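You operate a simulated robot arm through the tools that you are given. There is no shell and no other tool. Be economical: measure what you need, move in short steps, check, and stop when the job is done.

You run a simulated two-armed robot. Do the job below in one go: nothing can be reset, and whatever is moved stays where it is left.

## Task
Pick up the yellow square key with one hand, pass it to the other hand and put it on the tail end of the cargo deck.

Only the result counts: the job must be done as asked and must still hold three seconds after the hand-in. Knocking over, shifting, dropping, spilling or breaking anything else fails it.

## Robot
Two 7-joint arms with two-finger parallel grippers on one trunk, on a base that drives. Base frame: it is fixed to the floor where the robot stands at the start and does not move with it; the origin is under the middle of the robot, x ahead of it, y to its left, z up. Units: mm, degrees, N and s.
The left shoulder is at the start at [89, 182, 991], the right one opposite. With the tool pointing down near the work surface each hand reaches from about 300 to 760 mm from the robot's upright axis, wherever it stands, measured 20 degrees to its own side. Places, roughly: tail end of the cargo deck [800, -100, 800]; yellow square key (8x3x13 cm) [600, 0, 700]. Payload 3.91 kg a hand.
The tool frame of a hand sits at the grasp point between the pads (the TCP): z along the fingers, y along the line on which they close. The tips reach 30 mm beyond it. Largest opening 110 mm; finger width 20, thickness 10; the body of the gripper, 48 by 112 mm, starts 55 mm behind the TCP.
Orientation is that of the tool frame in the base frame, as a unit quaternion [x, y, z, w]. With the fingers straight down and closing along the base's y, the tool's x points along the base's -x, its y along +y and its z along -z.

## Interface
- The arms move only by the tool nudge_tool. It takes "left_targets", "right_targets" or both (then of equal length, played together; a hand with none holds still); each is a list of rows, each a list of 6 numbers: the shift along the tool's x, y, z in units of 40 mm (1.0 is 40 mm), then the turn, a rotation vector about the tool's x, y, z in units of 6 degrees (1.0 is 6 degrees). In form: [[tx, ty, tz, wx, wy, wz], ...]. A call has 1 to 20 rows; each row shifts and turns the commanded pose from where the row before left it, along the tool's axes as they then stand. "left_hand" and "right_hand" are, for a hand that has rows, the finger opening in m, from 0 to 0.11, set as the call begins (left out, the last holds). A call with a number of a shift or a turn outside -1 to 1 is refused whole. A row lasts 0.2 s, in which the tool goes at most 50 mm and 8.6 degrees; a call with a longer step from one row to the next is refused whole, and so is a gripper value outside its range. A pose out of reach is approached as far as the arm can. The call stops where the force on the tool passes 40 N (or 10 N more than at its start, if that is more) or the arm is blocked; 0.2 s more then pass. The fingers move at their own pace (about 72 mm/s each) and stop on an object; they squeeze with about 27 N. The grip force told is the motor's: it shows also when the fingers shut on nothing. Time passes only in rows, and 0.2 s behind the last, so rows that do not move let the fingers close. It gives the time, the measured TCP pose, the force on the tool (base axes), the opening and the grip force at its end, in the units of the frame above (readings bear some noise), with the torque about the TCP (base axes, N m) and any sound that the robot's microphone picked up.
- Cameras (640 x 400 px; columns grow to the right, rows downward): "scene" is now at [247.3, -19.4, 1180.6]; the picture's right is [-0.23, -0.97, 0.00], its down [-0.47, 0.11, -0.87] and it looks along [0.85, -0.20, -0.49] (base axes); focal length 214 px, centre (320, 200). "left" rides on the left gripper at [72, -17, -103] in its tool frame; the picture's right is [0.23, 0.97, 0.00], its down [-0.76, 0.18, -0.62] and it looks along [-0.61, 0.14, 0.78] (tool axes); focal length 222 px, centre (320, 200). "right" rides on the right gripper at [73, 17, -103] in its tool frame; the picture's right is [-0.23, 0.97, 0.00], its down [-0.76, -0.18, -0.62] and it looks along [-0.61, -0.14, 0.78] (tool axes); focal length 222 px, centre (320, 200).
- snapshot(camera): a new picture of that camera. It takes no simulated time.
- move_column(by): slides the trunk up (or, below 0, down) by that many mm; the arms and the scene camera ride with it, the base frame stays. It gives what a move gives, with no picture.
- steer(legs): drives the robot by 1 to 6 legs, each [ahead, left, turn to the left] in mm, mm and degrees, along the robot's own axes; the way and the turn of a leg run together, so that a leg with both is an arc; at most 1500 mm and 180 degrees a leg. The arms and the cameras ride along, it lands a little off, and it stops where it bumps. It gives what a move gives.
- head_to(pan, tilt): turns the head with the scene camera to pan (to the left, within 80 degrees either way) and tilt (down, from -29 to 69), counted from straight ahead of the robot. It gives what a move gives.
- measure_at(camera, pixels): for up to 12 pixels [column, row] of the newest picture of that camera ("zoom" is the newest enlarged one), the place [x, y, z] in the base frame of the surface seen there, good to about 2 mm. It takes no simulated time.
- enlarge(camera, box): a new picture of the part [left, top, right, bottom] of that camera's present view, enlarged. It takes no simulated time.
- job_done(): hands the job in; it is judged then, once.

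Go step by step. Measure first, check grasps and placings, and put right what went wrong. The budget is 80 turns and 70 pictures, counting those below and the enlarged ones. Unless the task says otherwise, let go and move clear before handing in, and close with one line.

The tools are called after "Emit:" as name(argument=value, ...) on one line, values as JSON. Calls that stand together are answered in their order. nudge_tool: Moves the arms, as the interface text tells. Its arguments: {"type":"object","properties":{"left_targets":{"type":"array"},"left_hand":{"type":"number"},"right_targets":{"type":"array"},"right_hand":{"type":"number"}},"required":[]} The other tools are called the same way: move_column (by) slides the trunk up or down; steer (legs) drives the base; head_to (pan, tilt) turns the head that bears the scene camera; snapshot (camera) takes a picture; measure_at (camera, pixels) gives the place of the surface under pixels of a picture; enlarge (camera, box) takes an enlarged picture of a part of a camera's view; job_done () hands the job in.

At the start:

```text
clock: 0.0
left_tcp_pos: [483.9, 116.6, 1013.9]
left_tcp_rot: [-0.001, 1.0, 0.0, 0.0]
left_wrist_force: [-0.2, 0.6, -0.2]
left_ft_torque: [0.03, 0.0, 0.01]
left_width: 110.0
left_finger_force: 0.1
right_tcp_pos: [358.7, -243.7, 1111.1]
right_tcp_rot: [0.001, 1.0, 0.001, 0.001]
right_wrist_force: [-0.2, 0.5, -0.7]
right_ft_torque: [-0.01, -0.03, 0.01]
right_width: 109.9
right_finger_force: 0.0
trunk travel left (down, up): [-250.0, 264.0]
robot x, y, heading: [2.3, 0.4, -0.0]
head pan, tilt: [-13.2, 29.1]
```

scene: 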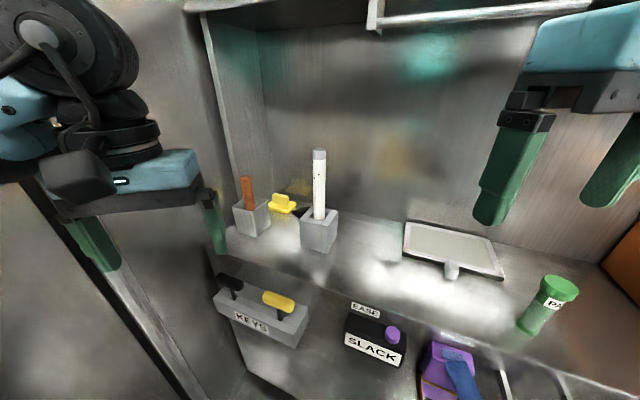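
right: 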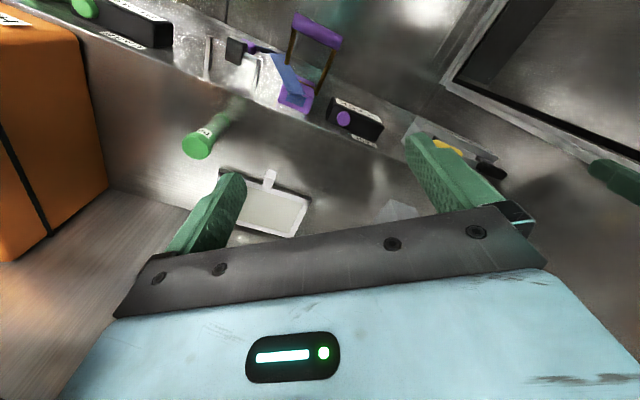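
left: 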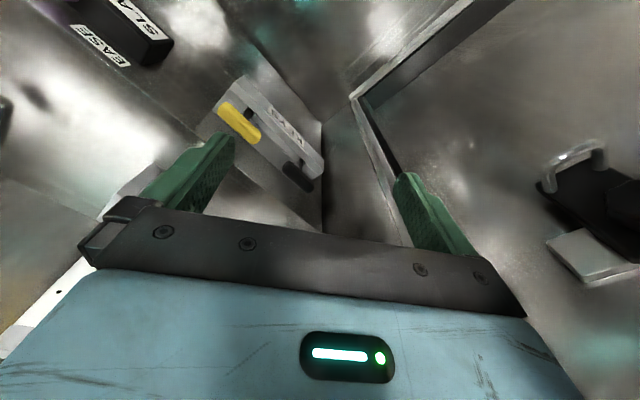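

The scene shows a KEYS rack near pixel (262,315) with a yellow-handled key at (278,301), another yellow thing at (282,203), and a plate at (452,250). I'll take enlarged views to identify each one.

Emit:
enlarge(camera="scene", box=[200, 140, 360, 240])

Emit:
enlarge(camera="scene", box=[200, 250, 420, 390])

Emit:
enlarge(camera="scene", box=[380, 200, 540, 300])

Emit:
measure_at(camera="scene", pixels=[[278, 301], [230, 283], [282, 203], [452, 250], [410, 225], [497, 275], [452, 270], [319, 155], [320, 220], [262, 318], [392, 336], [370, 338]])

```text
4.00 times, centred on (280, 190) of scene
```

zoom: 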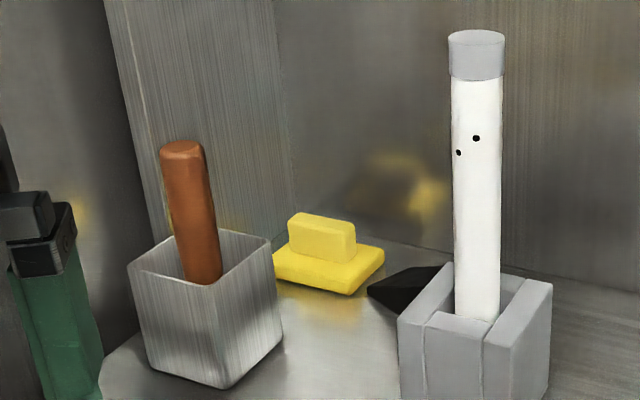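

```text
2.86 times, centred on (310, 320) of scene
```

zoom: 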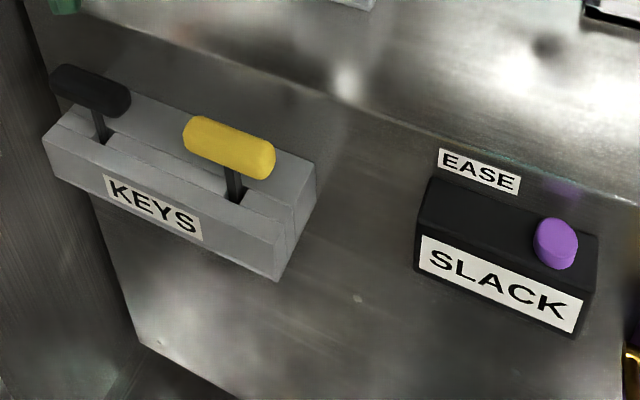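

```text
4.00 times, centred on (460, 250) of scene
```

zoom: 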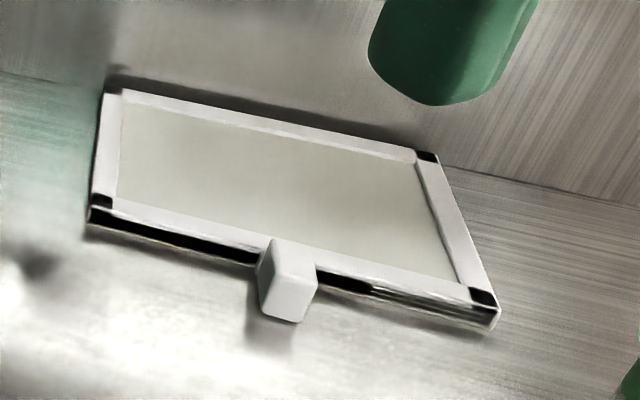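

```text
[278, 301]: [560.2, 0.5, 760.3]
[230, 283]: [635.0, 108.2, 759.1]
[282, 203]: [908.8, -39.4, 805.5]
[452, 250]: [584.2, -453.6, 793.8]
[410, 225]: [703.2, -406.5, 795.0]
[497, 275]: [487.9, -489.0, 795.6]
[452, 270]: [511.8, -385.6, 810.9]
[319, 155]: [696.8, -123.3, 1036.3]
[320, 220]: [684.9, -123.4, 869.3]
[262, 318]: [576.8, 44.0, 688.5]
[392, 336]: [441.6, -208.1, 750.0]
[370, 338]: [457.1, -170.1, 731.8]
```

The yellow handle at (278,301) with its dark stem in the KEYS rack looks like the key. The cargo deck isn't clear yet, so I'll look around with the head.

Emit:
head_to(pan=-5, tilt=20)

Emit:
snapshot(camera="scene")

Emit:
head_to(pan=-50, tilt=40)

Emit:
snapshot(camera="scene")

Emit:
head_to(pan=-5, tilt=55)

Emit:
snapshot(camera="scene")

```text
clock: 0.7
left_tcp_pos: [483.1, 116.1, 1014.5]
left_tcp_rot: [0.0, 1.0, 0.0, 0.0]
left_wrist_force: [0.2, 0.8, 0.0]
left_ft_torque: [-0.01, -0.02, 0.0]
left_width: 110.3
left_finger_force: 0.2
right_tcp_pos: [355.6, -242.5, 1110.1]
right_tcp_rot: [0.001, 1.0, 0.002, 0.0]
right_wrist_force: [0.2, 0.2, 0.3]
right_ft_torque: [-0.02, 0.02, -0.03]
right_width: 110.0
right_finger_force: 0.1
trunk travel left (down, up): [-250.0, 264.0]
robot x, y, heading: [1.5, -0.6, -0.1]
head pan, tilt: [-5.0, 20.0]
```

```text
63 pictures are left
```

scene: 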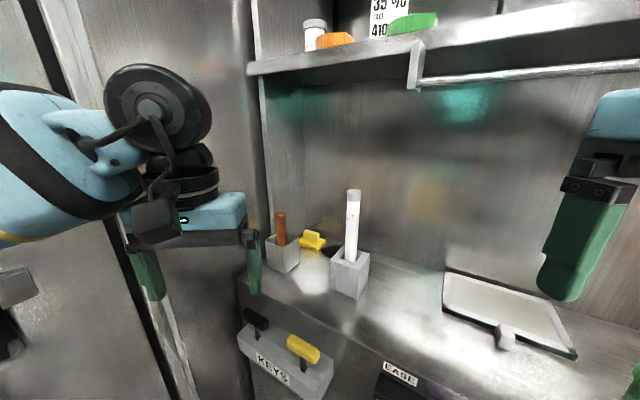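

```text
clock: 1.8
left_tcp_pos: [484.4, 115.1, 1014.4]
left_tcp_rot: [-0.001, 1.0, -0.001, 0.0]
left_wrist_force: [0.9, 0.7, 0.3]
left_ft_torque: [-0.03, 0.0, 0.01]
left_width: 110.2
left_finger_force: 0.0
right_tcp_pos: [356.2, -242.9, 1109.6]
right_tcp_rot: [0.001, 1.0, 0.001, 0.0]
right_wrist_force: [-0.1, 0.1, 0.5]
right_ft_torque: [0.0, -0.01, 0.0]
right_width: 109.8
right_finger_force: 0.1
trunk travel left (down, up): [-250.0, 264.0]
robot x, y, heading: [0.9, -1.5, -0.1]
head pan, tilt: [-50.0, 40.0]
```

```text
62 pictures are left
```

scene: 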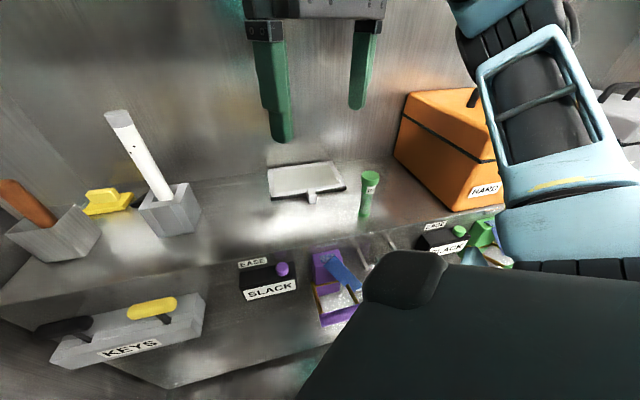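

```text
clock: 3.0
left_tcp_pos: [483.5, 116.1, 1013.4]
left_tcp_rot: [-0.001, 1.0, 0.0, 0.0]
left_wrist_force: [-0.3, -0.2, -0.1]
left_ft_torque: [0.04, -0.04, 0.0]
left_width: 110.0
left_finger_force: 0.0
right_tcp_pos: [357.2, -244.4, 1110.0]
right_tcp_rot: [0.001, 1.0, 0.0, 0.0]
right_wrist_force: [-0.7, 0.2, 0.4]
right_ft_torque: [-0.01, -0.05, 0.02]
right_width: 110.1
right_finger_force: 0.0
trunk travel left (down, up): [-250.0, 264.0]
robot x, y, heading: [-1.5, 0.1, -0.1]
head pan, tilt: [-5.0, 55.0]
```

```text
61 pictures are left
```

scene: 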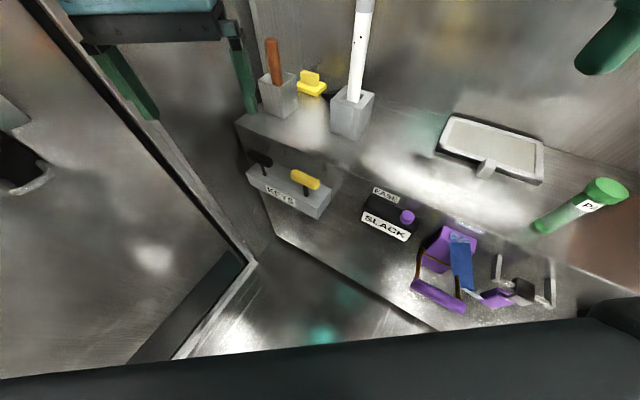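

The counter z≈790 looks like the cargo deck, and its left (tail) end is near [800,-100], which fits the hint. I'll measure the deck surface, the free space on it, and the key and rack geometry.

Emit:
head_to(pan=-5, tilt=40)

Emit:
enlarge(camera="scene", box=[220, 100, 420, 225])

Emit:
enlarge(camera="scene", box=[230, 200, 390, 300])

```text
clock: 3.7
left_tcp_pos: [482.5, 117.2, 1014.0]
left_tcp_rot: [0.0, 1.0, -0.001, -0.001]
left_wrist_force: [0.6, 0.9, -0.8]
left_ft_torque: [0.01, -0.01, -0.03]
left_width: 110.0
left_finger_force: 0.1
right_tcp_pos: [356.6, -244.2, 1109.4]
right_tcp_rot: [0.001, 1.0, 0.002, 0.0]
right_wrist_force: [0.0, 0.1, 0.1]
right_ft_torque: [0.02, -0.03, 0.01]
right_width: 109.7
right_finger_force: 0.0
trunk travel left (down, up): [-250.0, 264.0]
robot x, y, heading: [4.4, -2.9, 0.2]
head pan, tilt: [-5.0, 40.0]
```

```text
3.20 times, centred on (320, 162) of scene
```

zoom: 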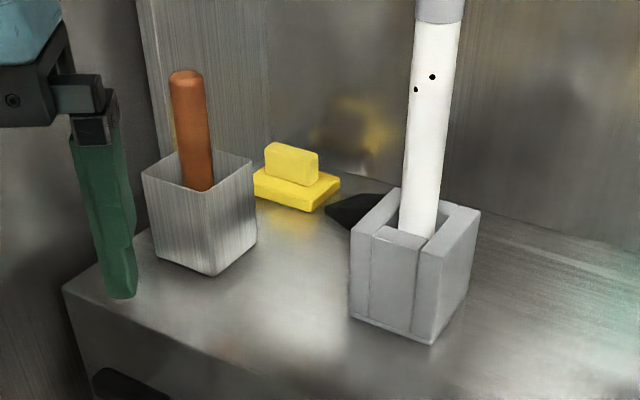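

```text
4.00 times, centred on (310, 250) of scene
```

zoom: 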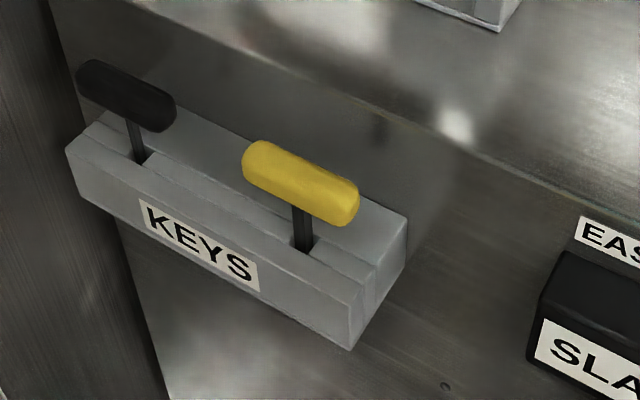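

The deck is clear between the holders, and the yellow key has a horizontal bar handle on a stem. I'll measure the key in the zoom picture, then the deck in the scene picture.

Emit:
measure_at(camera="zoom", pixels=[[252, 155], [300, 178], [348, 200], [303, 235], [335, 235], [280, 195], [405, 220], [345, 300], [70, 150], [250, 60], [430, 150], [560, 210]])

Emit:
snapshot(camera="scene")

Emit:
measure_at(camera="scene", pixels=[[310, 170], [300, 190], [315, 185], [285, 185], [286, 180], [268, 173], [345, 206], [330, 198], [330, 178], [360, 208], [242, 190], [312, 200]])

```text
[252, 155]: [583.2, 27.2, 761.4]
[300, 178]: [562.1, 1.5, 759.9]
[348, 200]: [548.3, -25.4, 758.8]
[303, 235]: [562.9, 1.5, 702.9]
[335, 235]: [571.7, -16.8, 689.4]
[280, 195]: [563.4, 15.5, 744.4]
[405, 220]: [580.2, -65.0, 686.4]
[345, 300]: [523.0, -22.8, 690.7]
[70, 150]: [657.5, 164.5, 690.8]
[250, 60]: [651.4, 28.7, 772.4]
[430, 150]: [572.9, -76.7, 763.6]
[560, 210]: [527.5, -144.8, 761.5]
```

```text
58 pictures are left
```

scene: 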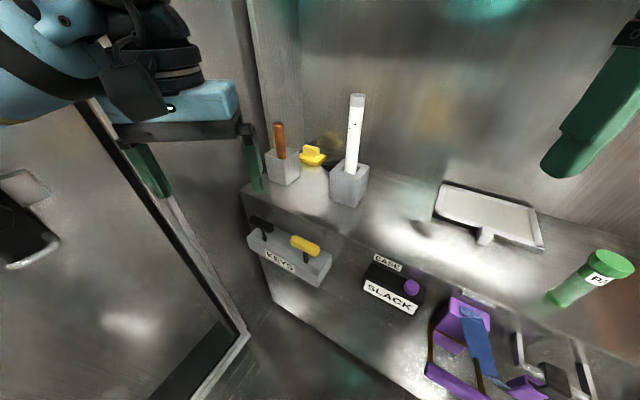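

```text
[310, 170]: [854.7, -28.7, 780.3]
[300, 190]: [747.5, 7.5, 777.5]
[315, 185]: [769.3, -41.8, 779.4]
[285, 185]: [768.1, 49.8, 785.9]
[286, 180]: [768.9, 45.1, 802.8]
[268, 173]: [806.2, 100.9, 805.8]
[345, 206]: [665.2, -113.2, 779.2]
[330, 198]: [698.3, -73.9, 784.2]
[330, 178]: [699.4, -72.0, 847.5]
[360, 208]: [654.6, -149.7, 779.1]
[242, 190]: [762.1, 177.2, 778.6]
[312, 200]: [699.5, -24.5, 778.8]
```

Deck top is z≈778, and its front edge runs along (-0.58,-0.81). The key bar is centred near [566,0] with its top at 761. I'll take the key with the right hand, gripping the bar end to end, after checking the left wall and the clutter on the deck.

Emit:
measure_at(camera="scene", pixels=[[210, 240], [222, 180], [120, 200], [312, 153], [320, 163], [302, 160], [330, 164], [279, 126], [284, 153], [366, 170], [280, 265], [60, 260]])

Emit:
nudge_tool(left_targets=[[0.8, 0.8, 0, 0, 0, 0], [0.8, 0.8, 0, 0, 0, 0]], right_targets=[[-0.8, 0.6, 0, 0, 0, -1], [-0.8, 0.6, 0, 0, 0, -1]])

```text
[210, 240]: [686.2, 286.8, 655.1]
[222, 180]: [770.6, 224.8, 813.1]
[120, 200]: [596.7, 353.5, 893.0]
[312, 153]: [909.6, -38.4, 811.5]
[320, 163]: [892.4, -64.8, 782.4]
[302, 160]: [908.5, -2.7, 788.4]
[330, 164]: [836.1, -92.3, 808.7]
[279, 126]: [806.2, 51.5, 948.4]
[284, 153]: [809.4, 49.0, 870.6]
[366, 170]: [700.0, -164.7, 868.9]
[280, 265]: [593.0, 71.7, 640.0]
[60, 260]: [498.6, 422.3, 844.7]
```

```text
clock: 4.3
left_tcp_pos: [420.3, 182.3, 1014.4]
left_tcp_rot: [-0.001, 1.0, 0.0, 0.0]
left_wrist_force: [-0.3, 0.1, -0.4]
left_ft_torque: [-0.01, -0.01, -0.04]
left_width: 110.2
left_finger_force: 0.1
right_tcp_pos: [418.2, -190.6, 1110.9]
right_tcp_rot: [-0.103, 0.995, 0.0, 0.001]
right_wrist_force: [0.2, 0.3, -0.5]
right_ft_torque: [-0.02, 0.01, 0.03]
right_width: 109.9
right_finger_force: 0.1
trunk travel left (down, up): [-250.0, 264.0]
robot x, y, heading: [2.9, -0.5, 0.0]
head pan, tilt: [-5.0, 40.0]
```

The left wall (~y 290-350) gives room, and the gap on the deck is free. I'll yaw the right hand to line up with the bar and bring it over the key, staying high.

Emit:
nudge_tool(right_targets=[[0, 0, 0, 0, 0, 1], [0, 0, 0, 0, 0, 1], [0, 0, 0, 0, 0, 1], [0, 0, 0, 0, 0, 1], [0, 0, 0, 0, 0, 1], [0, 0, 0, 0, 0, 1], [0, 0, 0, 0, 0, 1], [0, 0, 0, 0, 0, 0.8], [-0.04, 0.86, 0, 0, 0, 0], [-0.04, 0.86, 0, 0, 0, 0], [-0.04, 0.86, 0, 0, 0, 0], [-0.04, 0.86, 0, 0, 0, 0], [-0.04, 0.86, 0, 0, 0, 0], [-0.04, 0.86, 0, 0, 0, 0], [-0.04, 0.86, 0, 0, 0, 0], [0, 0, 0.8, 0, 0, 0], [0, 0, 0.8, 0, 0, 0], [0, 0, 0.8, 0, 0, 0], [0, 0, 0.8, 0, 0, 0], [0, 0, 0.8, 0, 0, 0]], right_hand=0.108)

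Emit:
snapshot(camera="right")

Emit:
snapshot(camera="scene")

```text
clock: 8.5
left_tcp_pos: [419.9, 179.5, 1014.2]
left_tcp_rot: [-0.001, 1.0, 0.0, 0.001]
left_wrist_force: [-0.2, 0.1, 1.0]
left_ft_torque: [-0.01, -0.02, -0.02]
left_width: 110.1
left_finger_force: 0.0
right_tcp_pos: [565.3, -2.1, 950.0]
right_tcp_rot: [0.3, 0.954, 0.001, 0.0]
right_wrist_force: [-0.4, 0.0, 0.2]
right_ft_torque: [-0.01, -0.01, 0.01]
right_width: 108.0
right_finger_force: 0.1
trunk travel left (down, up): [-250.0, 264.0]
robot x, y, heading: [0.4, -1.3, -0.1]
head pan, tilt: [-5.0, 40.0]
```

```text
57 pictures are left
```

right: 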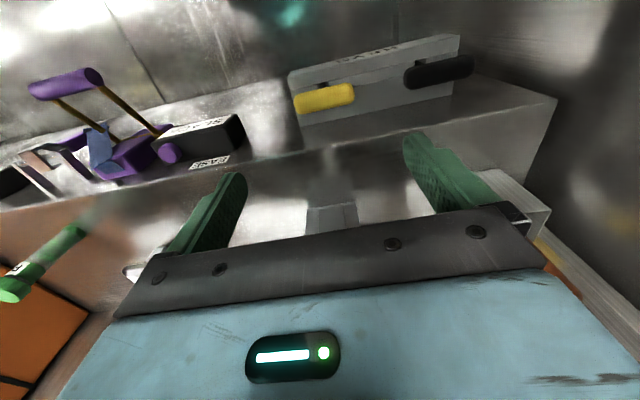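

```text
56 pictures are left
```

scene: 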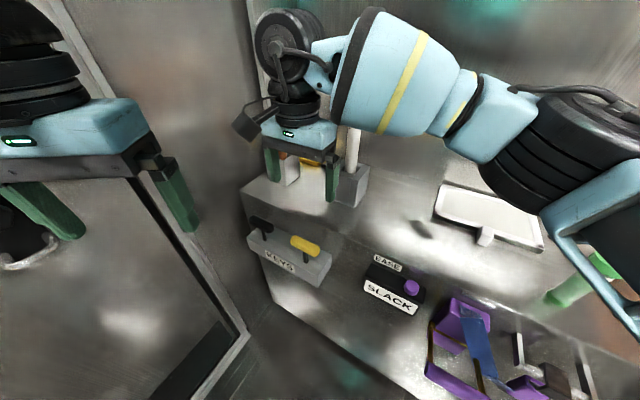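

The right camera shows the bar at (296..354, ~98). I'll enlarge that view and measure it for an exact alignment.

Emit:
enlarge(camera="right", box=[270, 55, 398, 135])

Emit:
measure_at(camera="right", pixels=[[297, 104], [310, 96], [324, 93], [340, 92], [351, 92], [324, 110], [295, 98], [353, 98]])

```text
5.00 times, centred on (334, 95) of right
```

zoom: 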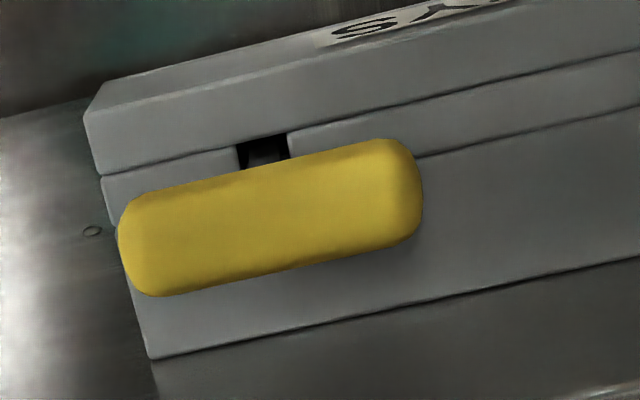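

```text
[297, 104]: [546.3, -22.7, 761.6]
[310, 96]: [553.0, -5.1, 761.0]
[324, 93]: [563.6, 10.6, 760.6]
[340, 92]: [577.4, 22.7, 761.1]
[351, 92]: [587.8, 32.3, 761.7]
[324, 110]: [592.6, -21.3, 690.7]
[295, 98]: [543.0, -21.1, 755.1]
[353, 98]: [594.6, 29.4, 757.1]
```

The bar is clear in the zoom, so I'll measure along its centreline and edges.

Emit:
measure_at(camera="zoom", pixels=[[122, 245], [145, 240], [270, 218], [400, 193], [418, 190], [262, 172], [280, 262], [265, 155]])

```text
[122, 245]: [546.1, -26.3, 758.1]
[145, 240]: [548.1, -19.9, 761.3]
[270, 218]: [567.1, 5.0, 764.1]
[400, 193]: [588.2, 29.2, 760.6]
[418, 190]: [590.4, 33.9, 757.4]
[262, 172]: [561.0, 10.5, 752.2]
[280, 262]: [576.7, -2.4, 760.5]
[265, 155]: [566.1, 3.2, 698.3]
```

The bar centre is (568,4) at 53.5°, and the hand is a few mm and 1.5° off. I'll correct that and descend to z≈748 with the fingers open.

Emit:
nudge_tool(right_targets=[[0.03, 0.16, 0, 0, 0, 0.27], [0, 0, 0.8, 0, 0, 0], [0, 0, 0.8, 0, 0, 0], [0, 0, 0.8, 0, 0, 0], [0, 0, 0.6, 0, 0, 0], [0, 0, 0.6, 0, 0, 0], [0, 0, 0.5, 0, 0, 0]], right_hand=0.11)

Emit:
snapshot(camera="right")

Emit:
enlarge(camera="scene", box=[220, 170, 380, 270])

```text
clock: 10.1
left_tcp_pos: [419.3, 180.2, 1014.4]
left_tcp_rot: [-0.002, 1.0, 0.0, -0.001]
left_wrist_force: [1.4, 0.3, 0.7]
left_ft_torque: [-0.03, -0.01, 0.03]
left_width: 110.1
left_finger_force: 0.1
right_tcp_pos: [566.1, 3.9, 786.2]
right_tcp_rot: [0.313, 0.95, 0.001, 0.0]
right_wrist_force: [0.7, -0.9, 1.2]
right_ft_torque: [-0.01, 0.01, -0.01]
right_width: 110.0
right_finger_force: 0.0
trunk travel left (down, up): [-250.0, 264.0]
robot x, y, heading: [-2.2, -0.6, 0.0]
head pan, tilt: [-5.0, 40.0]
```

```text
54 pictures are left
```

right: 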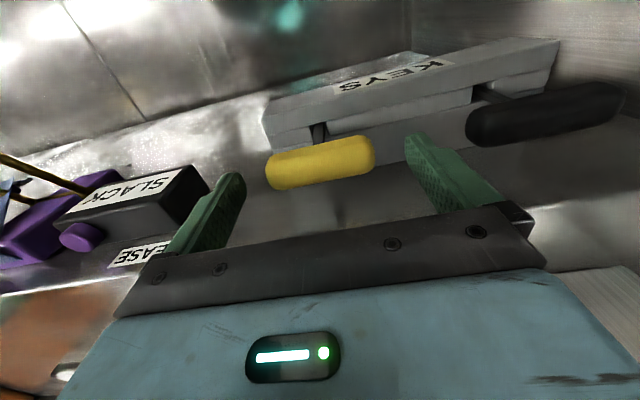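

```text
4.00 times, centred on (300, 220) of scene
```

zoom: 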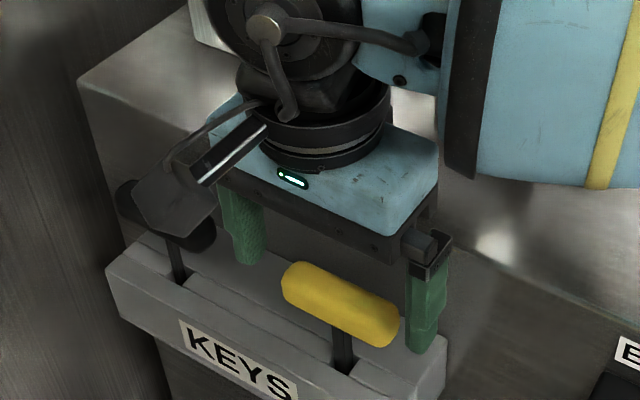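

The bar lies between the fingers with margin on both sides. I'll descend the last 38 mm.

Emit:
nudge_tool(right_targets=[[0, 0, 0.5, 0, 0, 0], [0, 0, 0.45, 0, 0, 0]])

Emit:
snapshot(camera="right")

Emit:
enlarge(camera="scene", box=[220, 190, 380, 290])

```text
clock: 10.7
left_tcp_pos: [419.1, 179.7, 1014.1]
left_tcp_rot: [-0.001, 1.0, -0.001, 0.001]
left_wrist_force: [0.3, -0.2, 0.0]
left_ft_torque: [0.0, -0.02, 0.0]
left_width: 109.7
left_finger_force: 0.0
right_tcp_pos: [568.7, 4.5, 748.6]
right_tcp_rot: [0.314, 0.949, 0.002, 0.001]
right_wrist_force: [0.2, 1.5, 0.1]
right_ft_torque: [0.02, -0.01, -0.02]
right_width: 110.1
right_finger_force: 0.0
trunk travel left (down, up): [-250.0, 264.0]
robot x, y, heading: [-2.4, 0.3, 0.2]
head pan, tilt: [-5.0, 40.0]
```

```text
52 pictures are left
```

right: 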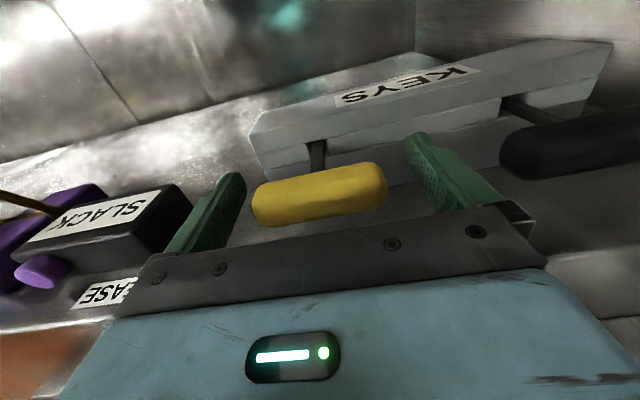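

```text
4.00 times, centred on (300, 240) of scene
```

zoom: 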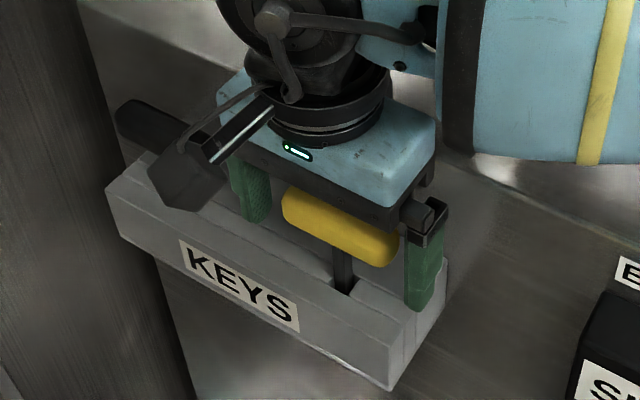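

The bar sits between the fingers. I'll close them.

Emit:
nudge_tool(right_targets=[[0, 0, 0, 0, 0, 0], [0, 0, 0, 0, 0, 0], [0, 0, 0, 0, 0, 0], [0, 0, 0, 0, 0, 0]], right_hand=0.04)

Emit:
enlarge(camera="scene", box=[220, 190, 380, 290])

```text
clock: 11.7
left_tcp_pos: [419.5, 181.5, 1014.2]
left_tcp_rot: [-0.001, 1.0, 0.0, 0.0]
left_wrist_force: [-0.5, 0.2, 0.5]
left_ft_torque: [-0.04, -0.01, -0.01]
left_width: 109.8
left_finger_force: 0.1
right_tcp_pos: [567.4, 5.0, 748.0]
right_tcp_rot: [0.313, 0.95, 0.0, 0.0]
right_wrist_force: [-0.4, -0.7, -0.1]
right_ft_torque: [0.04, -0.01, -0.02]
right_width: 77.6
right_finger_force: 26.9
trunk travel left (down, up): [-250.0, 264.0]
robot x, y, heading: [-2.2, 0.8, 0.1]
head pan, tilt: [-5.0, 40.0]
```

```text
4.00 times, centred on (300, 240) of scene
```

zoom: 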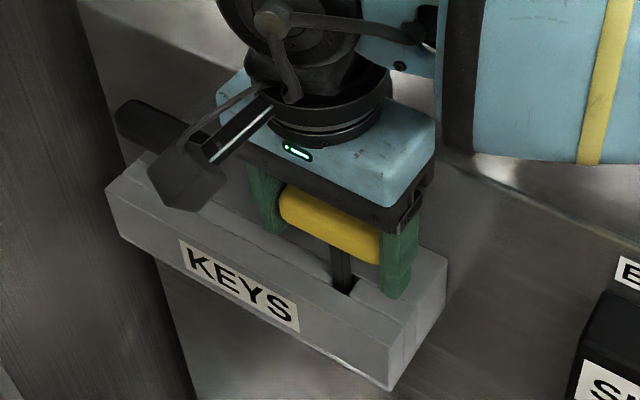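

The bar is gripped at 77.6 mm and 27 N. I'll lift it straight up.

Emit:
nudge_tool(right_targets=[[0, 0, -0.3, 0, 0, 0], [0, 0, -0.5, 0, 0, 0], [0, 0, -0.6, 0, 0, 0], [0, 0, -0.6, 0, 0, 0], [0, 0, -0.6, 0, 0, 0], [0, 0, -0.6, 0, 0, 0], [0, 0, -0.6, 0, 0, 0], [0, 0, -0.6, 0, 0, 0]])

Emit:
snapshot(camera="scene")

```text
clock: 13.5
left_tcp_pos: [419.5, 181.2, 1014.4]
left_tcp_rot: [0.0, 1.0, 0.0, 0.0]
left_wrist_force: [-0.4, 0.3, -0.1]
left_ft_torque: [0.04, 0.01, 0.01]
left_width: 110.1
left_finger_force: 0.0
right_tcp_pos: [567.9, 4.9, 926.3]
right_tcp_rot: [0.314, 0.95, 0.001, -0.001]
right_wrist_force: [-0.9, -0.8, -1.8]
right_ft_torque: [0.01, -0.02, 0.0]
right_width: 77.9
right_finger_force: 27.1
trunk travel left (down, up): [-250.0, 264.0]
robot x, y, heading: [-0.1, 0.7, -0.0]
head pan, tilt: [-5.0, 40.0]
```

```text
49 pictures are left
```

scene: 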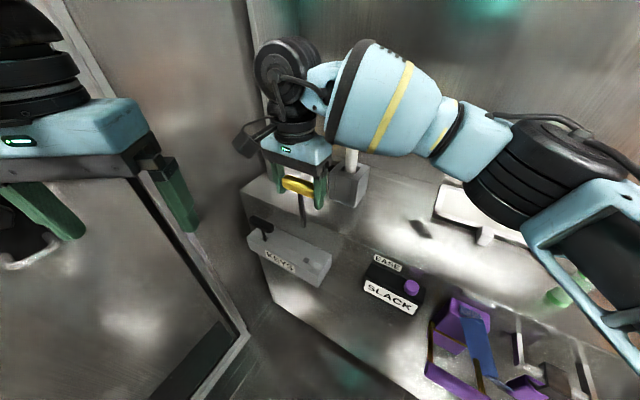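

The key came out cleanly. Next I'll raise the right hand 40 mm, then yaw the left hand and start pitching it towards horizontal, pointing along the approach direction, well behind the key.

Emit:
nudge_tool(left_targets=[[0, 0, 0, 0, 0, 1], [0, 0, 0, 0, 0, 1], [0, 0, 0, 0, 0, 1], [0, 0, 0, 0, 0, 1], [0, 0, 0, 0, 0, 1], [0, 0, 0, 0, 0, 1], [-0.5, -0.65, 0.7, 0, 0, 0.1], [-0.5, -0.65, 0.7, 0, 0, 0], [0, 0, 0, 0, -1, 0], [0, 0, 0, 0, -1, 0], [0, 0, 0, 0, -1, 0], [0, 0, 0, 0, -1, 0], [0, 0, 0, 0, -1, 0], [0, 0, 0, 0, -1, 0], [0, 0, 0, 0, -1, 0], [0, 0, 0, 0, -1, 0]], right_targets=[[0, 0, -0.5, 0, 0, 0], [0, 0, -0.5, 0, 0, 0], [0, 0, 0, 0, 0, 0], [0, 0, 0, 0, 0, 0], [0, 0, 0, 0, 0, 0], [0, 0, 0, 0, 0, 0], [0, 0, 0, 0, 0, 0], [0, 0, 0, 0, 0, 0], [0, 0, 0, 0, 0, 0], [0, 0, 0, 0, 0, 0], [0, 0, 0, 0, 0, 0], [0, 0, 0, 0, 0, 0], [0, 0, 0, 0, 0, 0], [0, 0, 0, 0, 0, 0], [0, 0, 0, 0, 0, 0], [0, 0, 0, 0, 0, 0]], left_hand=0.06)

Emit:
snapshot(camera="scene")

Emit:
snapshot(camera="left")

```text
clock: 16.9
left_tcp_pos: [426.1, 95.9, 968.3]
left_tcp_rot: [0.292, 0.866, -0.122, 0.387]
left_wrist_force: [0.4, -0.1, -0.2]
left_ft_torque: [-0.01, 0.01, -0.02]
left_width: 60.4
left_finger_force: 0.0
left hand out of reach, approached as far as the arm can: row 16
right_tcp_pos: [562.3, -10.7, 966.7]
right_tcp_rot: [0.314, 0.949, 0.009, 0.001]
right_wrist_force: [0.1, 0.5, -1.0]
right_ft_torque: [-0.02, 0.0, -0.01]
right_width: 77.5
right_finger_force: 27.4
trunk travel left (down, up): [-250.0, 264.0]
robot x, y, heading: [-1.5, 0.9, -0.0]
head pan, tilt: [-5.0, 40.0]
```

```text
48 pictures are left
```

scene: 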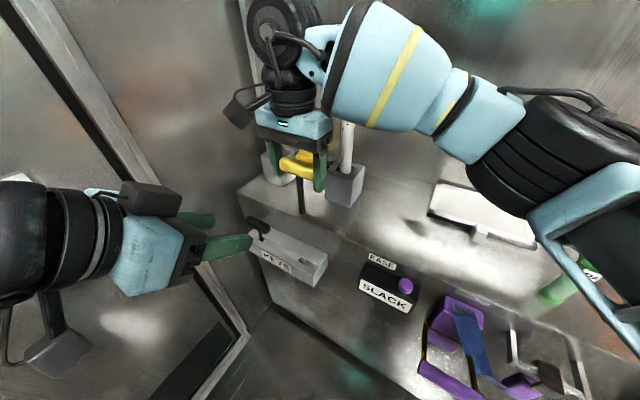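

```text
47 pictures are left
```

left: 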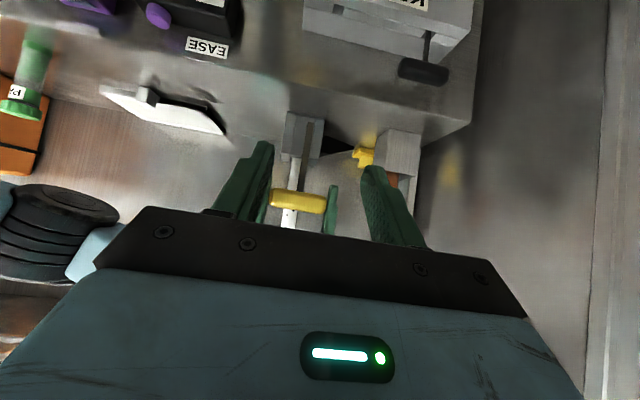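

Both hands read 15–20 mm off in y from what I commanded, and the left hand hit a reach limit. I'll hold still and read again.

Emit:
nudge_tool(left_targets=[[0, 0, 0, 0, 0, 0], [0, 0, 0, 0, 0, 0]], right_targets=[[0, 0, 0, 0, 0, 0], [0, 0, 0, 0, 0, 0]])

Emit:
enlarge(camera="scene", box=[220, 100, 380, 200])

```text
clock: 17.5
left_tcp_pos: [427.3, 95.6, 967.4]
left_tcp_rot: [0.292, 0.867, -0.122, 0.386]
left_wrist_force: [0.1, -0.6, -1.3]
left_ft_torque: [0.01, 0.02, 0.02]
left_width: 60.1
left_finger_force: 0.1
right_tcp_pos: [563.4, -10.7, 967.6]
right_tcp_rot: [0.314, 0.949, 0.008, 0.0]
right_wrist_force: [0.8, 0.2, -0.5]
right_ft_torque: [-0.03, -0.02, 0.01]
right_width: 77.5
right_finger_force: 27.0
trunk travel left (down, up): [-250.0, 264.0]
robot x, y, heading: [-0.1, 2.5, -0.2]
head pan, tilt: [-5.0, 40.0]
```

```text
4.00 times, centred on (300, 150) of scene
```

zoom: 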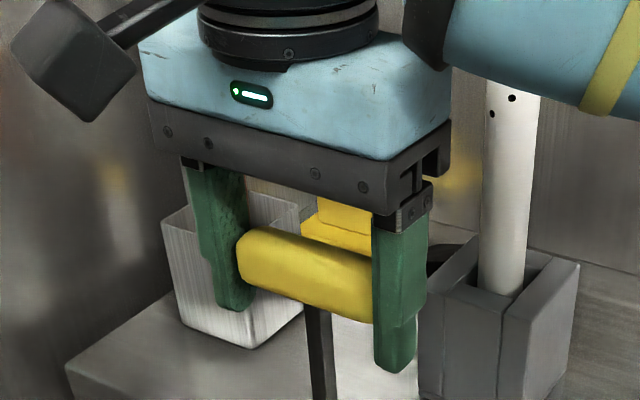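

The scene picture shifted about 4 px, so the robot seems to have turned roughly 1°. The left elbow may be touching something, so I'll turn the head and look.

Emit:
head_to(pan=60, tilt=35)

Emit:
snapshot(camera="scene")

Emit:
head_to(pan=-5, tilt=40)

Emit:
snapshot(camera="scene")

Emit:
measure_at(camera="scene", pixels=[[238, 188], [328, 254], [318, 152], [298, 160], [299, 200], [403, 394]])

```text
clock: 18.9
left_tcp_pos: [428.2, 96.1, 967.3]
left_tcp_rot: [0.292, 0.867, -0.122, 0.386]
left_wrist_force: [0.5, -0.7, 0.0]
left_ft_torque: [-0.02, -0.01, -0.01]
left_width: 60.2
left_finger_force: 0.2
right_tcp_pos: [562.6, -10.1, 968.3]
right_tcp_rot: [0.314, 0.949, 0.008, 0.0]
right_wrist_force: [0.9, -0.2, -1.1]
right_ft_torque: [-0.01, 0.02, -0.02]
right_width: 77.7
right_finger_force: 27.0
trunk travel left (down, up): [-250.0, 264.0]
robot x, y, heading: [4.5, 2.3, 0.2]
head pan, tilt: [60.0, 35.0]
```

```text
45 pictures are left
```

scene: 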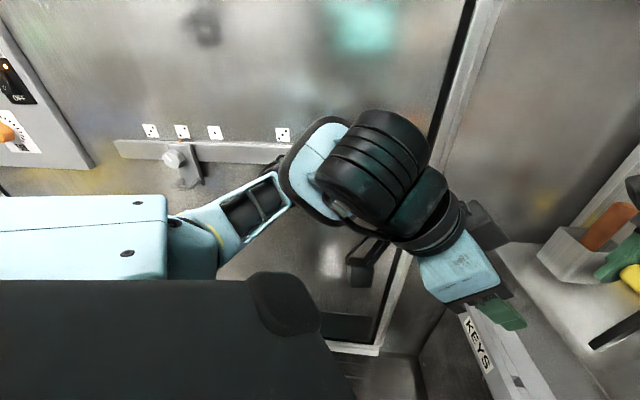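

```text
clock: 20.2
left_tcp_pos: [427.4, 95.4, 967.8]
left_tcp_rot: [0.291, 0.867, -0.121, 0.386]
left_wrist_force: [0.1, -0.2, 0.5]
left_ft_torque: [0.03, 0.01, 0.03]
left_width: 60.0
left_finger_force: 0.2
right_tcp_pos: [560.4, -10.3, 967.3]
right_tcp_rot: [0.313, 0.95, 0.008, 0.0]
right_wrist_force: [0.6, -0.7, -1.6]
right_ft_torque: [-0.01, -0.01, -0.05]
right_width: 77.4
right_finger_force: 26.5
trunk travel left (down, up): [-250.0, 264.0]
robot x, y, heading: [2.1, 1.5, -0.2]
head pan, tilt: [-5.0, 40.0]
```

```text
44 pictures are left
```

scene: 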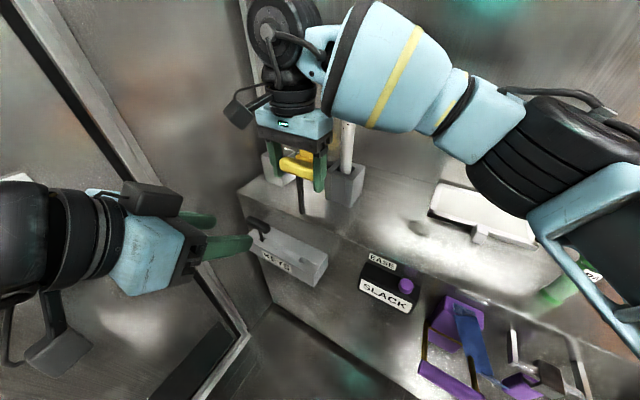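

```text
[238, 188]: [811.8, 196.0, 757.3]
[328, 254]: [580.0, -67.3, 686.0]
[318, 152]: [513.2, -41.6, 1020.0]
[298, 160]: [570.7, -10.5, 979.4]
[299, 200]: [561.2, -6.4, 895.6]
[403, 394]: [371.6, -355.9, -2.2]
```

The left elbow pad is up against the left wall and pushed the robot round about 1°. I'll yaw both hands to face straight ahead, moving the left elbow inward, and move the key a little forward.

Emit:
nudge_tool(left_targets=[[0, -0.5, 0, 0, 0, 0], [0, -0.4, 0, -0.742, 0, -0.674], [0, -0.4, 0, -0.742, 0, -0.674], [0, -0.4, 0, -0.742, 0, -0.674], [0, -0.4, 0, -0.742, 0, -0.674], [0, -0.3, 0, -0.742, 0, -0.674], [0, -0.3, 0, -0.742, 0, -0.674], [0, 0, 0, 0, 0, 0], [0, 0, 0, 0, 0, 0], [0, 0, 0, 0, 0, 0]], right_targets=[[0, 0, 0, 0, 0, -1], [0, 0, 0, 0, 0, -1], [0, 0, 0, 0, 0, -1], [0, 0, 0, 0, 0, -1], [0, 0, 0, 0, 0, -1], [0, 0, 0, 0, 0, -1], [-0.4, 0, 0.3, 0, 0, -0.1], [-0.4, 0, 0.3, 0, 0, 0], [-0.5, -0.1, 0.1, 0, 0, 0], [0, 0, 0, 0, 0, 0]])

Emit:
snapshot(camera="scene")

```text
clock: 22.4
left_tcp_pos: [398.8, 12.0, 968.5]
left_tcp_rot: [0.004, 0.913, -0.003, 0.407]
left_wrist_force: [0.3, 0.4, 0.5]
left_ft_torque: [0.02, -0.01, -0.02]
left_width: 60.0
left_finger_force: 0.1
left hand out of reach, approached as far as the arm can: row 1, 2
right_tcp_pos: [620.6, -1.3, 935.8]
right_tcp_rot: [0.0, 1.0, 0.0, -0.001]
right_wrist_force: [0.1, 0.4, -0.8]
right_ft_torque: [-0.01, 0.01, -0.02]
right_width: 77.4
right_finger_force: 27.1
trunk travel left (down, up): [-250.0, 264.0]
robot x, y, heading: [0.5, -2.3, 0.1]
head pan, tilt: [-5.0, 40.0]
```

```text
43 pictures are left
```

scene: 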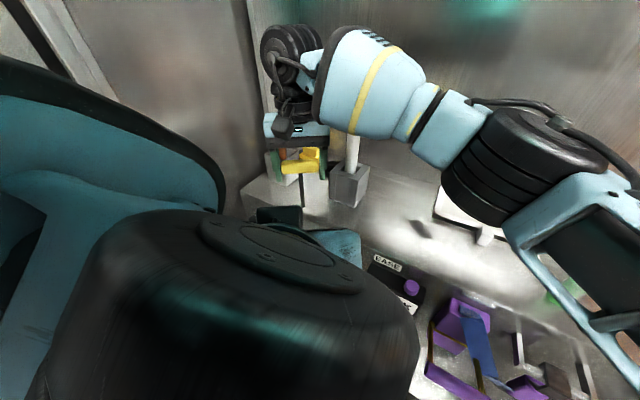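

The robot sprang back and both hands are where I commanded, with the right at (621,-1,936) and the left at (399,12,968) pitched 48°. I'll advance the left hand along its fingers, then finish the pitch.

Emit:
nudge_tool(left_targets=[[0, -0.1, 0.7, 0, 0, 0], [0, -0.1, 0.7, 0, 0, 0], [0, -0.1, 0.7, 0, 0, 0], [0, 0, 0, 0, -1, 0], [0, 0, 0, 0, -1, 0], [0, 0, 0, 0, -1, 0], [0, 0, 0, 0, -1, 0], [0, 0, 0, 0, -1, 0], [0, 0, 0, 0, -1, 0], [0, 0, 0, 0, -1, 0]])

Emit:
snapshot(camera="left")

Emit:
snapshot(camera="scene")

```text
clock: 24.6
left_tcp_pos: [460.4, -1.7, 912.7]
left_tcp_rot: [0.002, 0.707, -0.003, 0.707]
left_wrist_force: [-0.2, -0.1, 0.6]
left_ft_torque: [-0.02, 0.0, -0.01]
left_width: 60.1
left_finger_force: 0.1
right_tcp_pos: [620.7, -0.4, 935.9]
right_tcp_rot: [0.0, 1.0, 0.001, 0.0]
right_wrist_force: [0.2, 0.1, -0.4]
right_ft_torque: [-0.03, 0.01, -0.02]
right_width: 77.4
right_finger_force: 26.8
trunk travel left (down, up): [-250.0, 264.0]
robot x, y, heading: [0.7, -0.4, -0.1]
head pan, tilt: [-5.0, 40.0]
```

```text
42 pictures are left
```

left: 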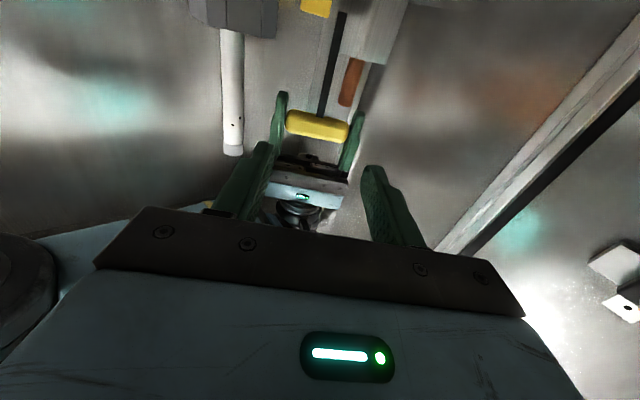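

```text
41 pictures are left
```

scene: 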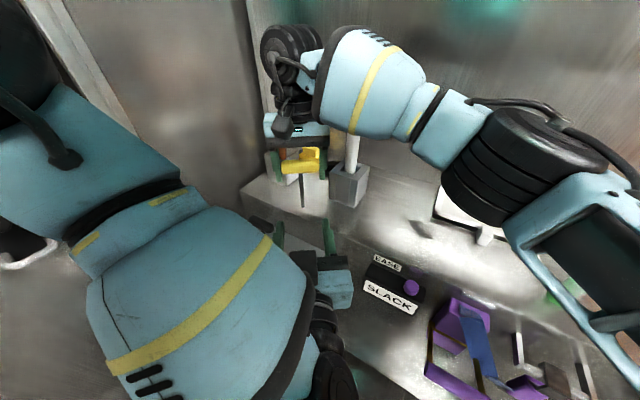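

The left hand is horizontal at (460,-2,913). Its camera (upside down) sees the bar at (317,125) and the stem running from (323,112) to (343,15). I'll measure them.

Emit:
measure_at(camera="left", pixels=[[325, 98], [330, 75], [335, 50], [340, 25], [343, 14], [292, 122], [317, 125], [345, 131], [318, 118]])

Emit:
enlarge(camera="left", box=[240, 0, 400, 100])

```text
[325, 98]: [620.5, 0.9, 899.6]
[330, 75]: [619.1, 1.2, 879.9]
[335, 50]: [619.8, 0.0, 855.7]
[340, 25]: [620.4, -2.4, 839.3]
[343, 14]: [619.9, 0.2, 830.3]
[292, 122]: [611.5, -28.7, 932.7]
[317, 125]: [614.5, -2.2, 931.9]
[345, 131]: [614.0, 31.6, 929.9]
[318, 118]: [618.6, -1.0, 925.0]
```

```text
4.00 times, centred on (320, 50) of left
```

zoom: 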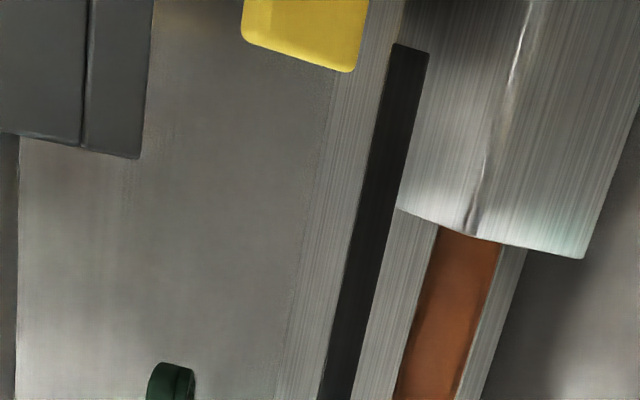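

The stem centre is at about (624,0), spanning z 828–922. I'll lower the left hand to z≈874 and move it in so the stem sits about 20 mm past the TCP.

Emit:
nudge_tool(left_targets=[[0.5, 0.02, 0, 0, 0, 0], [0.46, 0.02, 0, 0, 0, 0], [0, 0, 0.72, 0, 0, 0], [0, 0, 0.72, 0, 0, 0], [0, 0, 0.72, 0, 0, 0], [0, 0, 0.72, 0, 0, 0], [0, 0, 0.7, 0, 0, 0]])

Emit:
snapshot(camera="left")

Emit:
enlarge(camera="scene", box=[220, 120, 380, 220])

```text
clock: 26.2
left_tcp_pos: [603.4, -0.8, 872.8]
left_tcp_rot: [0.001, 0.708, -0.003, 0.706]
left_wrist_force: [0.5, 0.5, -0.1]
left_ft_torque: [0.01, -0.04, -0.01]
left_width: 59.9
left_finger_force: 0.0
right_tcp_pos: [620.4, 1.0, 935.5]
right_tcp_rot: [-0.001, 1.0, 0.002, 0.0]
right_wrist_force: [0.3, -0.3, 0.2]
right_ft_torque: [0.01, 0.05, 0.01]
right_width: 77.8
right_finger_force: 27.1
trunk travel left (down, up): [-250.0, 264.0]
robot x, y, heading: [1.1, 2.0, -0.2]
head pan, tilt: [-5.0, 40.0]
```

```text
39 pictures are left
```

left: 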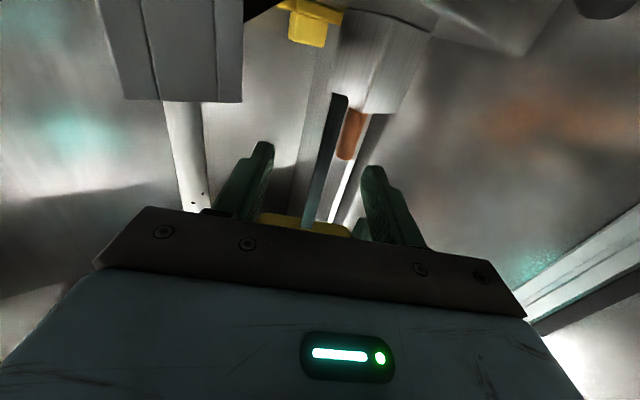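

```text
4.00 times, centred on (300, 170) of scene
```

zoom: 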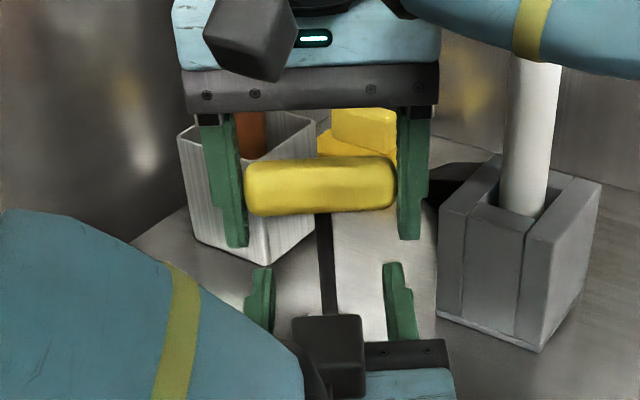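

The stem lies between the left fingers. I'll close the left hand.

Emit:
nudge_tool(left_targets=[[0, 0, 0, 0, 0, 0], [0, 0, 0, 0, 0, 0], [0, 0, 0, 0, 0, 0], [0, 0, 0, 0, 0, 0]], left_hand=0.0)

Emit:
enlarge(camera="scene", box=[220, 120, 380, 220])

Emit:
snapshot(camera="left")

```text
clock: 27.2
left_tcp_pos: [602.9, -1.7, 873.1]
left_tcp_rot: [0.002, 0.707, -0.003, 0.707]
left_wrist_force: [2.8, 1.9, 0.0]
left_ft_torque: [-0.1, 0.12, 0.12]
left_width: 8.2
left_finger_force: 27.4
right_tcp_pos: [618.8, -0.9, 936.9]
right_tcp_rot: [0.001, 1.0, 0.001, -0.001]
right_wrist_force: [-2.3, -1.9, 0.3]
right_ft_torque: [0.02, 0.02, -0.03]
right_width: 77.6
right_finger_force: 27.2
trunk travel left (down, up): [-250.0, 264.0]
robot x, y, heading: [-1.7, -3.2, 0.2]
head pan, tilt: [-5.0, 40.0]
```

```text
4.00 times, centred on (300, 170) of scene
```

zoom: 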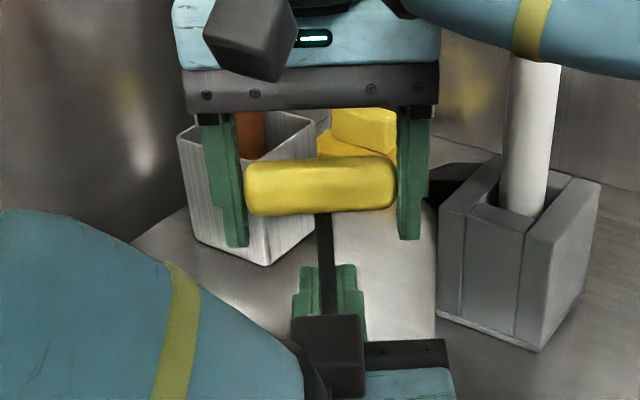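

```text
36 pictures are left
```

left: 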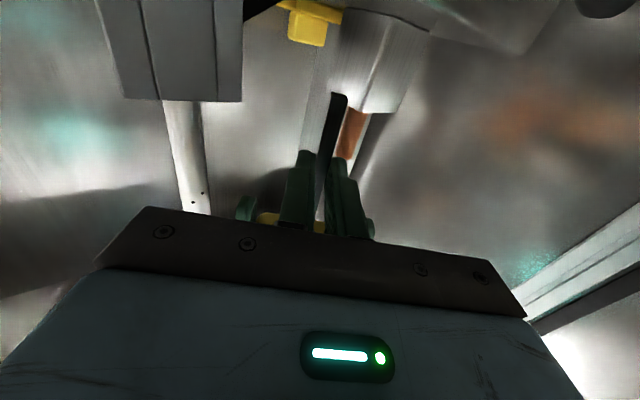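

The left hand grips the 8 mm stem at 27 N. I'll open the right hand and raise it straight up.

Emit:
nudge_tool(right_targets=[[0, 0, 0, 0, 0, 0], [0, 0, 0, 0, 0, 0], [0, 0, 0, 0, 0, 0], [0, 0, -0.4, 0, 0, 0], [0, 0, -0.7, 0, 0, 0], [0, 0, -0.7, 0, 0, 0], [0, 0, -0.7, 0, 0, 0], [0, 0, -0.7, 0, 0, 0]], right_hand=0.11)

Emit:
enlarge(camera="scene", box=[200, 70, 392, 190])

```text
clock: 29.2
left_tcp_pos: [602.3, -1.2, 874.5]
left_tcp_rot: [0.003, 0.708, -0.005, 0.706]
left_wrist_force: [0.1, -0.3, -1.1]
left_ft_torque: [-0.01, 0.04, -0.02]
left_width: 8.1
left_finger_force: 26.9
right_tcp_pos: [639.3, -48.9, 1069.6]
right_tcp_rot: [0.043, 0.999, 0.017, -0.002]
right_wrist_force: [-0.3, -0.4, -0.1]
right_ft_torque: [-0.03, 0.0, 0.02]
right_width: 110.1
right_finger_force: 0.1
trunk travel left (down, up): [-250.0, 264.0]
robot x, y, heading: [1.8, 0.4, 0.1]
head pan, tilt: [-5.0, 40.0]
stopped in row 8 (right hand): the arm was blocked; the commanded pose is now the measured one
```

```text
3.33 times, centred on (296, 130) of scene
```

zoom: 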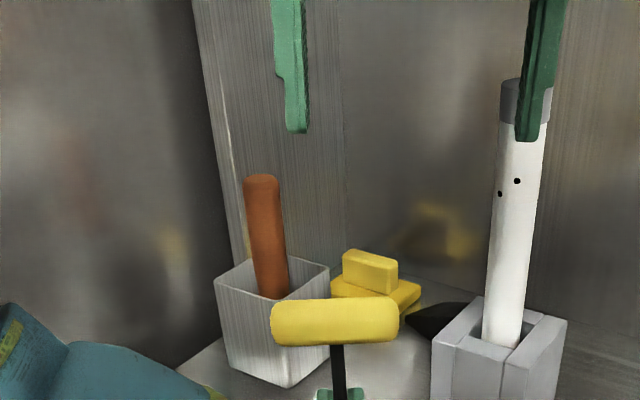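

The left hand holds the key, but the right arm got blocked on the way up and deflected to (639,-49,1070). I'll look up to see what it hit.

Emit:
head_to(pan=-10, tilt=5)

Emit:
snapshot(camera="scene")

```text
clock: 30.2
left_tcp_pos: [602.9, -1.7, 873.4]
left_tcp_rot: [0.002, 0.708, -0.004, 0.707]
left_wrist_force: [0.0, 0.2, -0.3]
left_ft_torque: [-0.01, 0.0, 0.02]
left_width: 8.4
left_finger_force: 26.8
right_tcp_pos: [638.0, -51.0, 1068.7]
right_tcp_rot: [0.042, 0.999, 0.017, -0.003]
right_wrist_force: [-0.5, 0.3, 0.1]
right_ft_torque: [0.0, -0.01, 0.01]
right_width: 110.1
right_finger_force: 0.0
trunk travel left (down, up): [-250.0, 264.0]
robot x, y, heading: [-0.7, 0.4, -0.1]
head pan, tilt: [-10.0, 5.0]
```

```text
34 pictures are left
```

scene: 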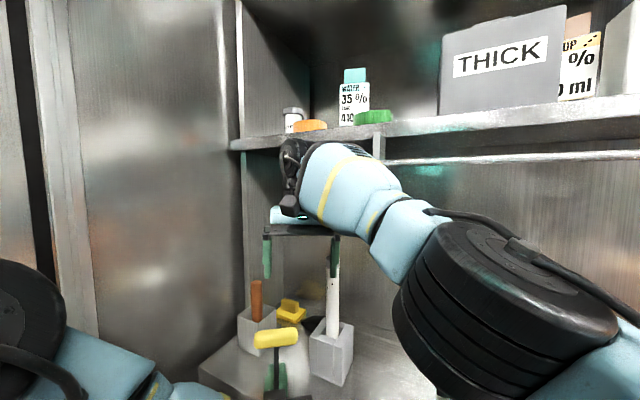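

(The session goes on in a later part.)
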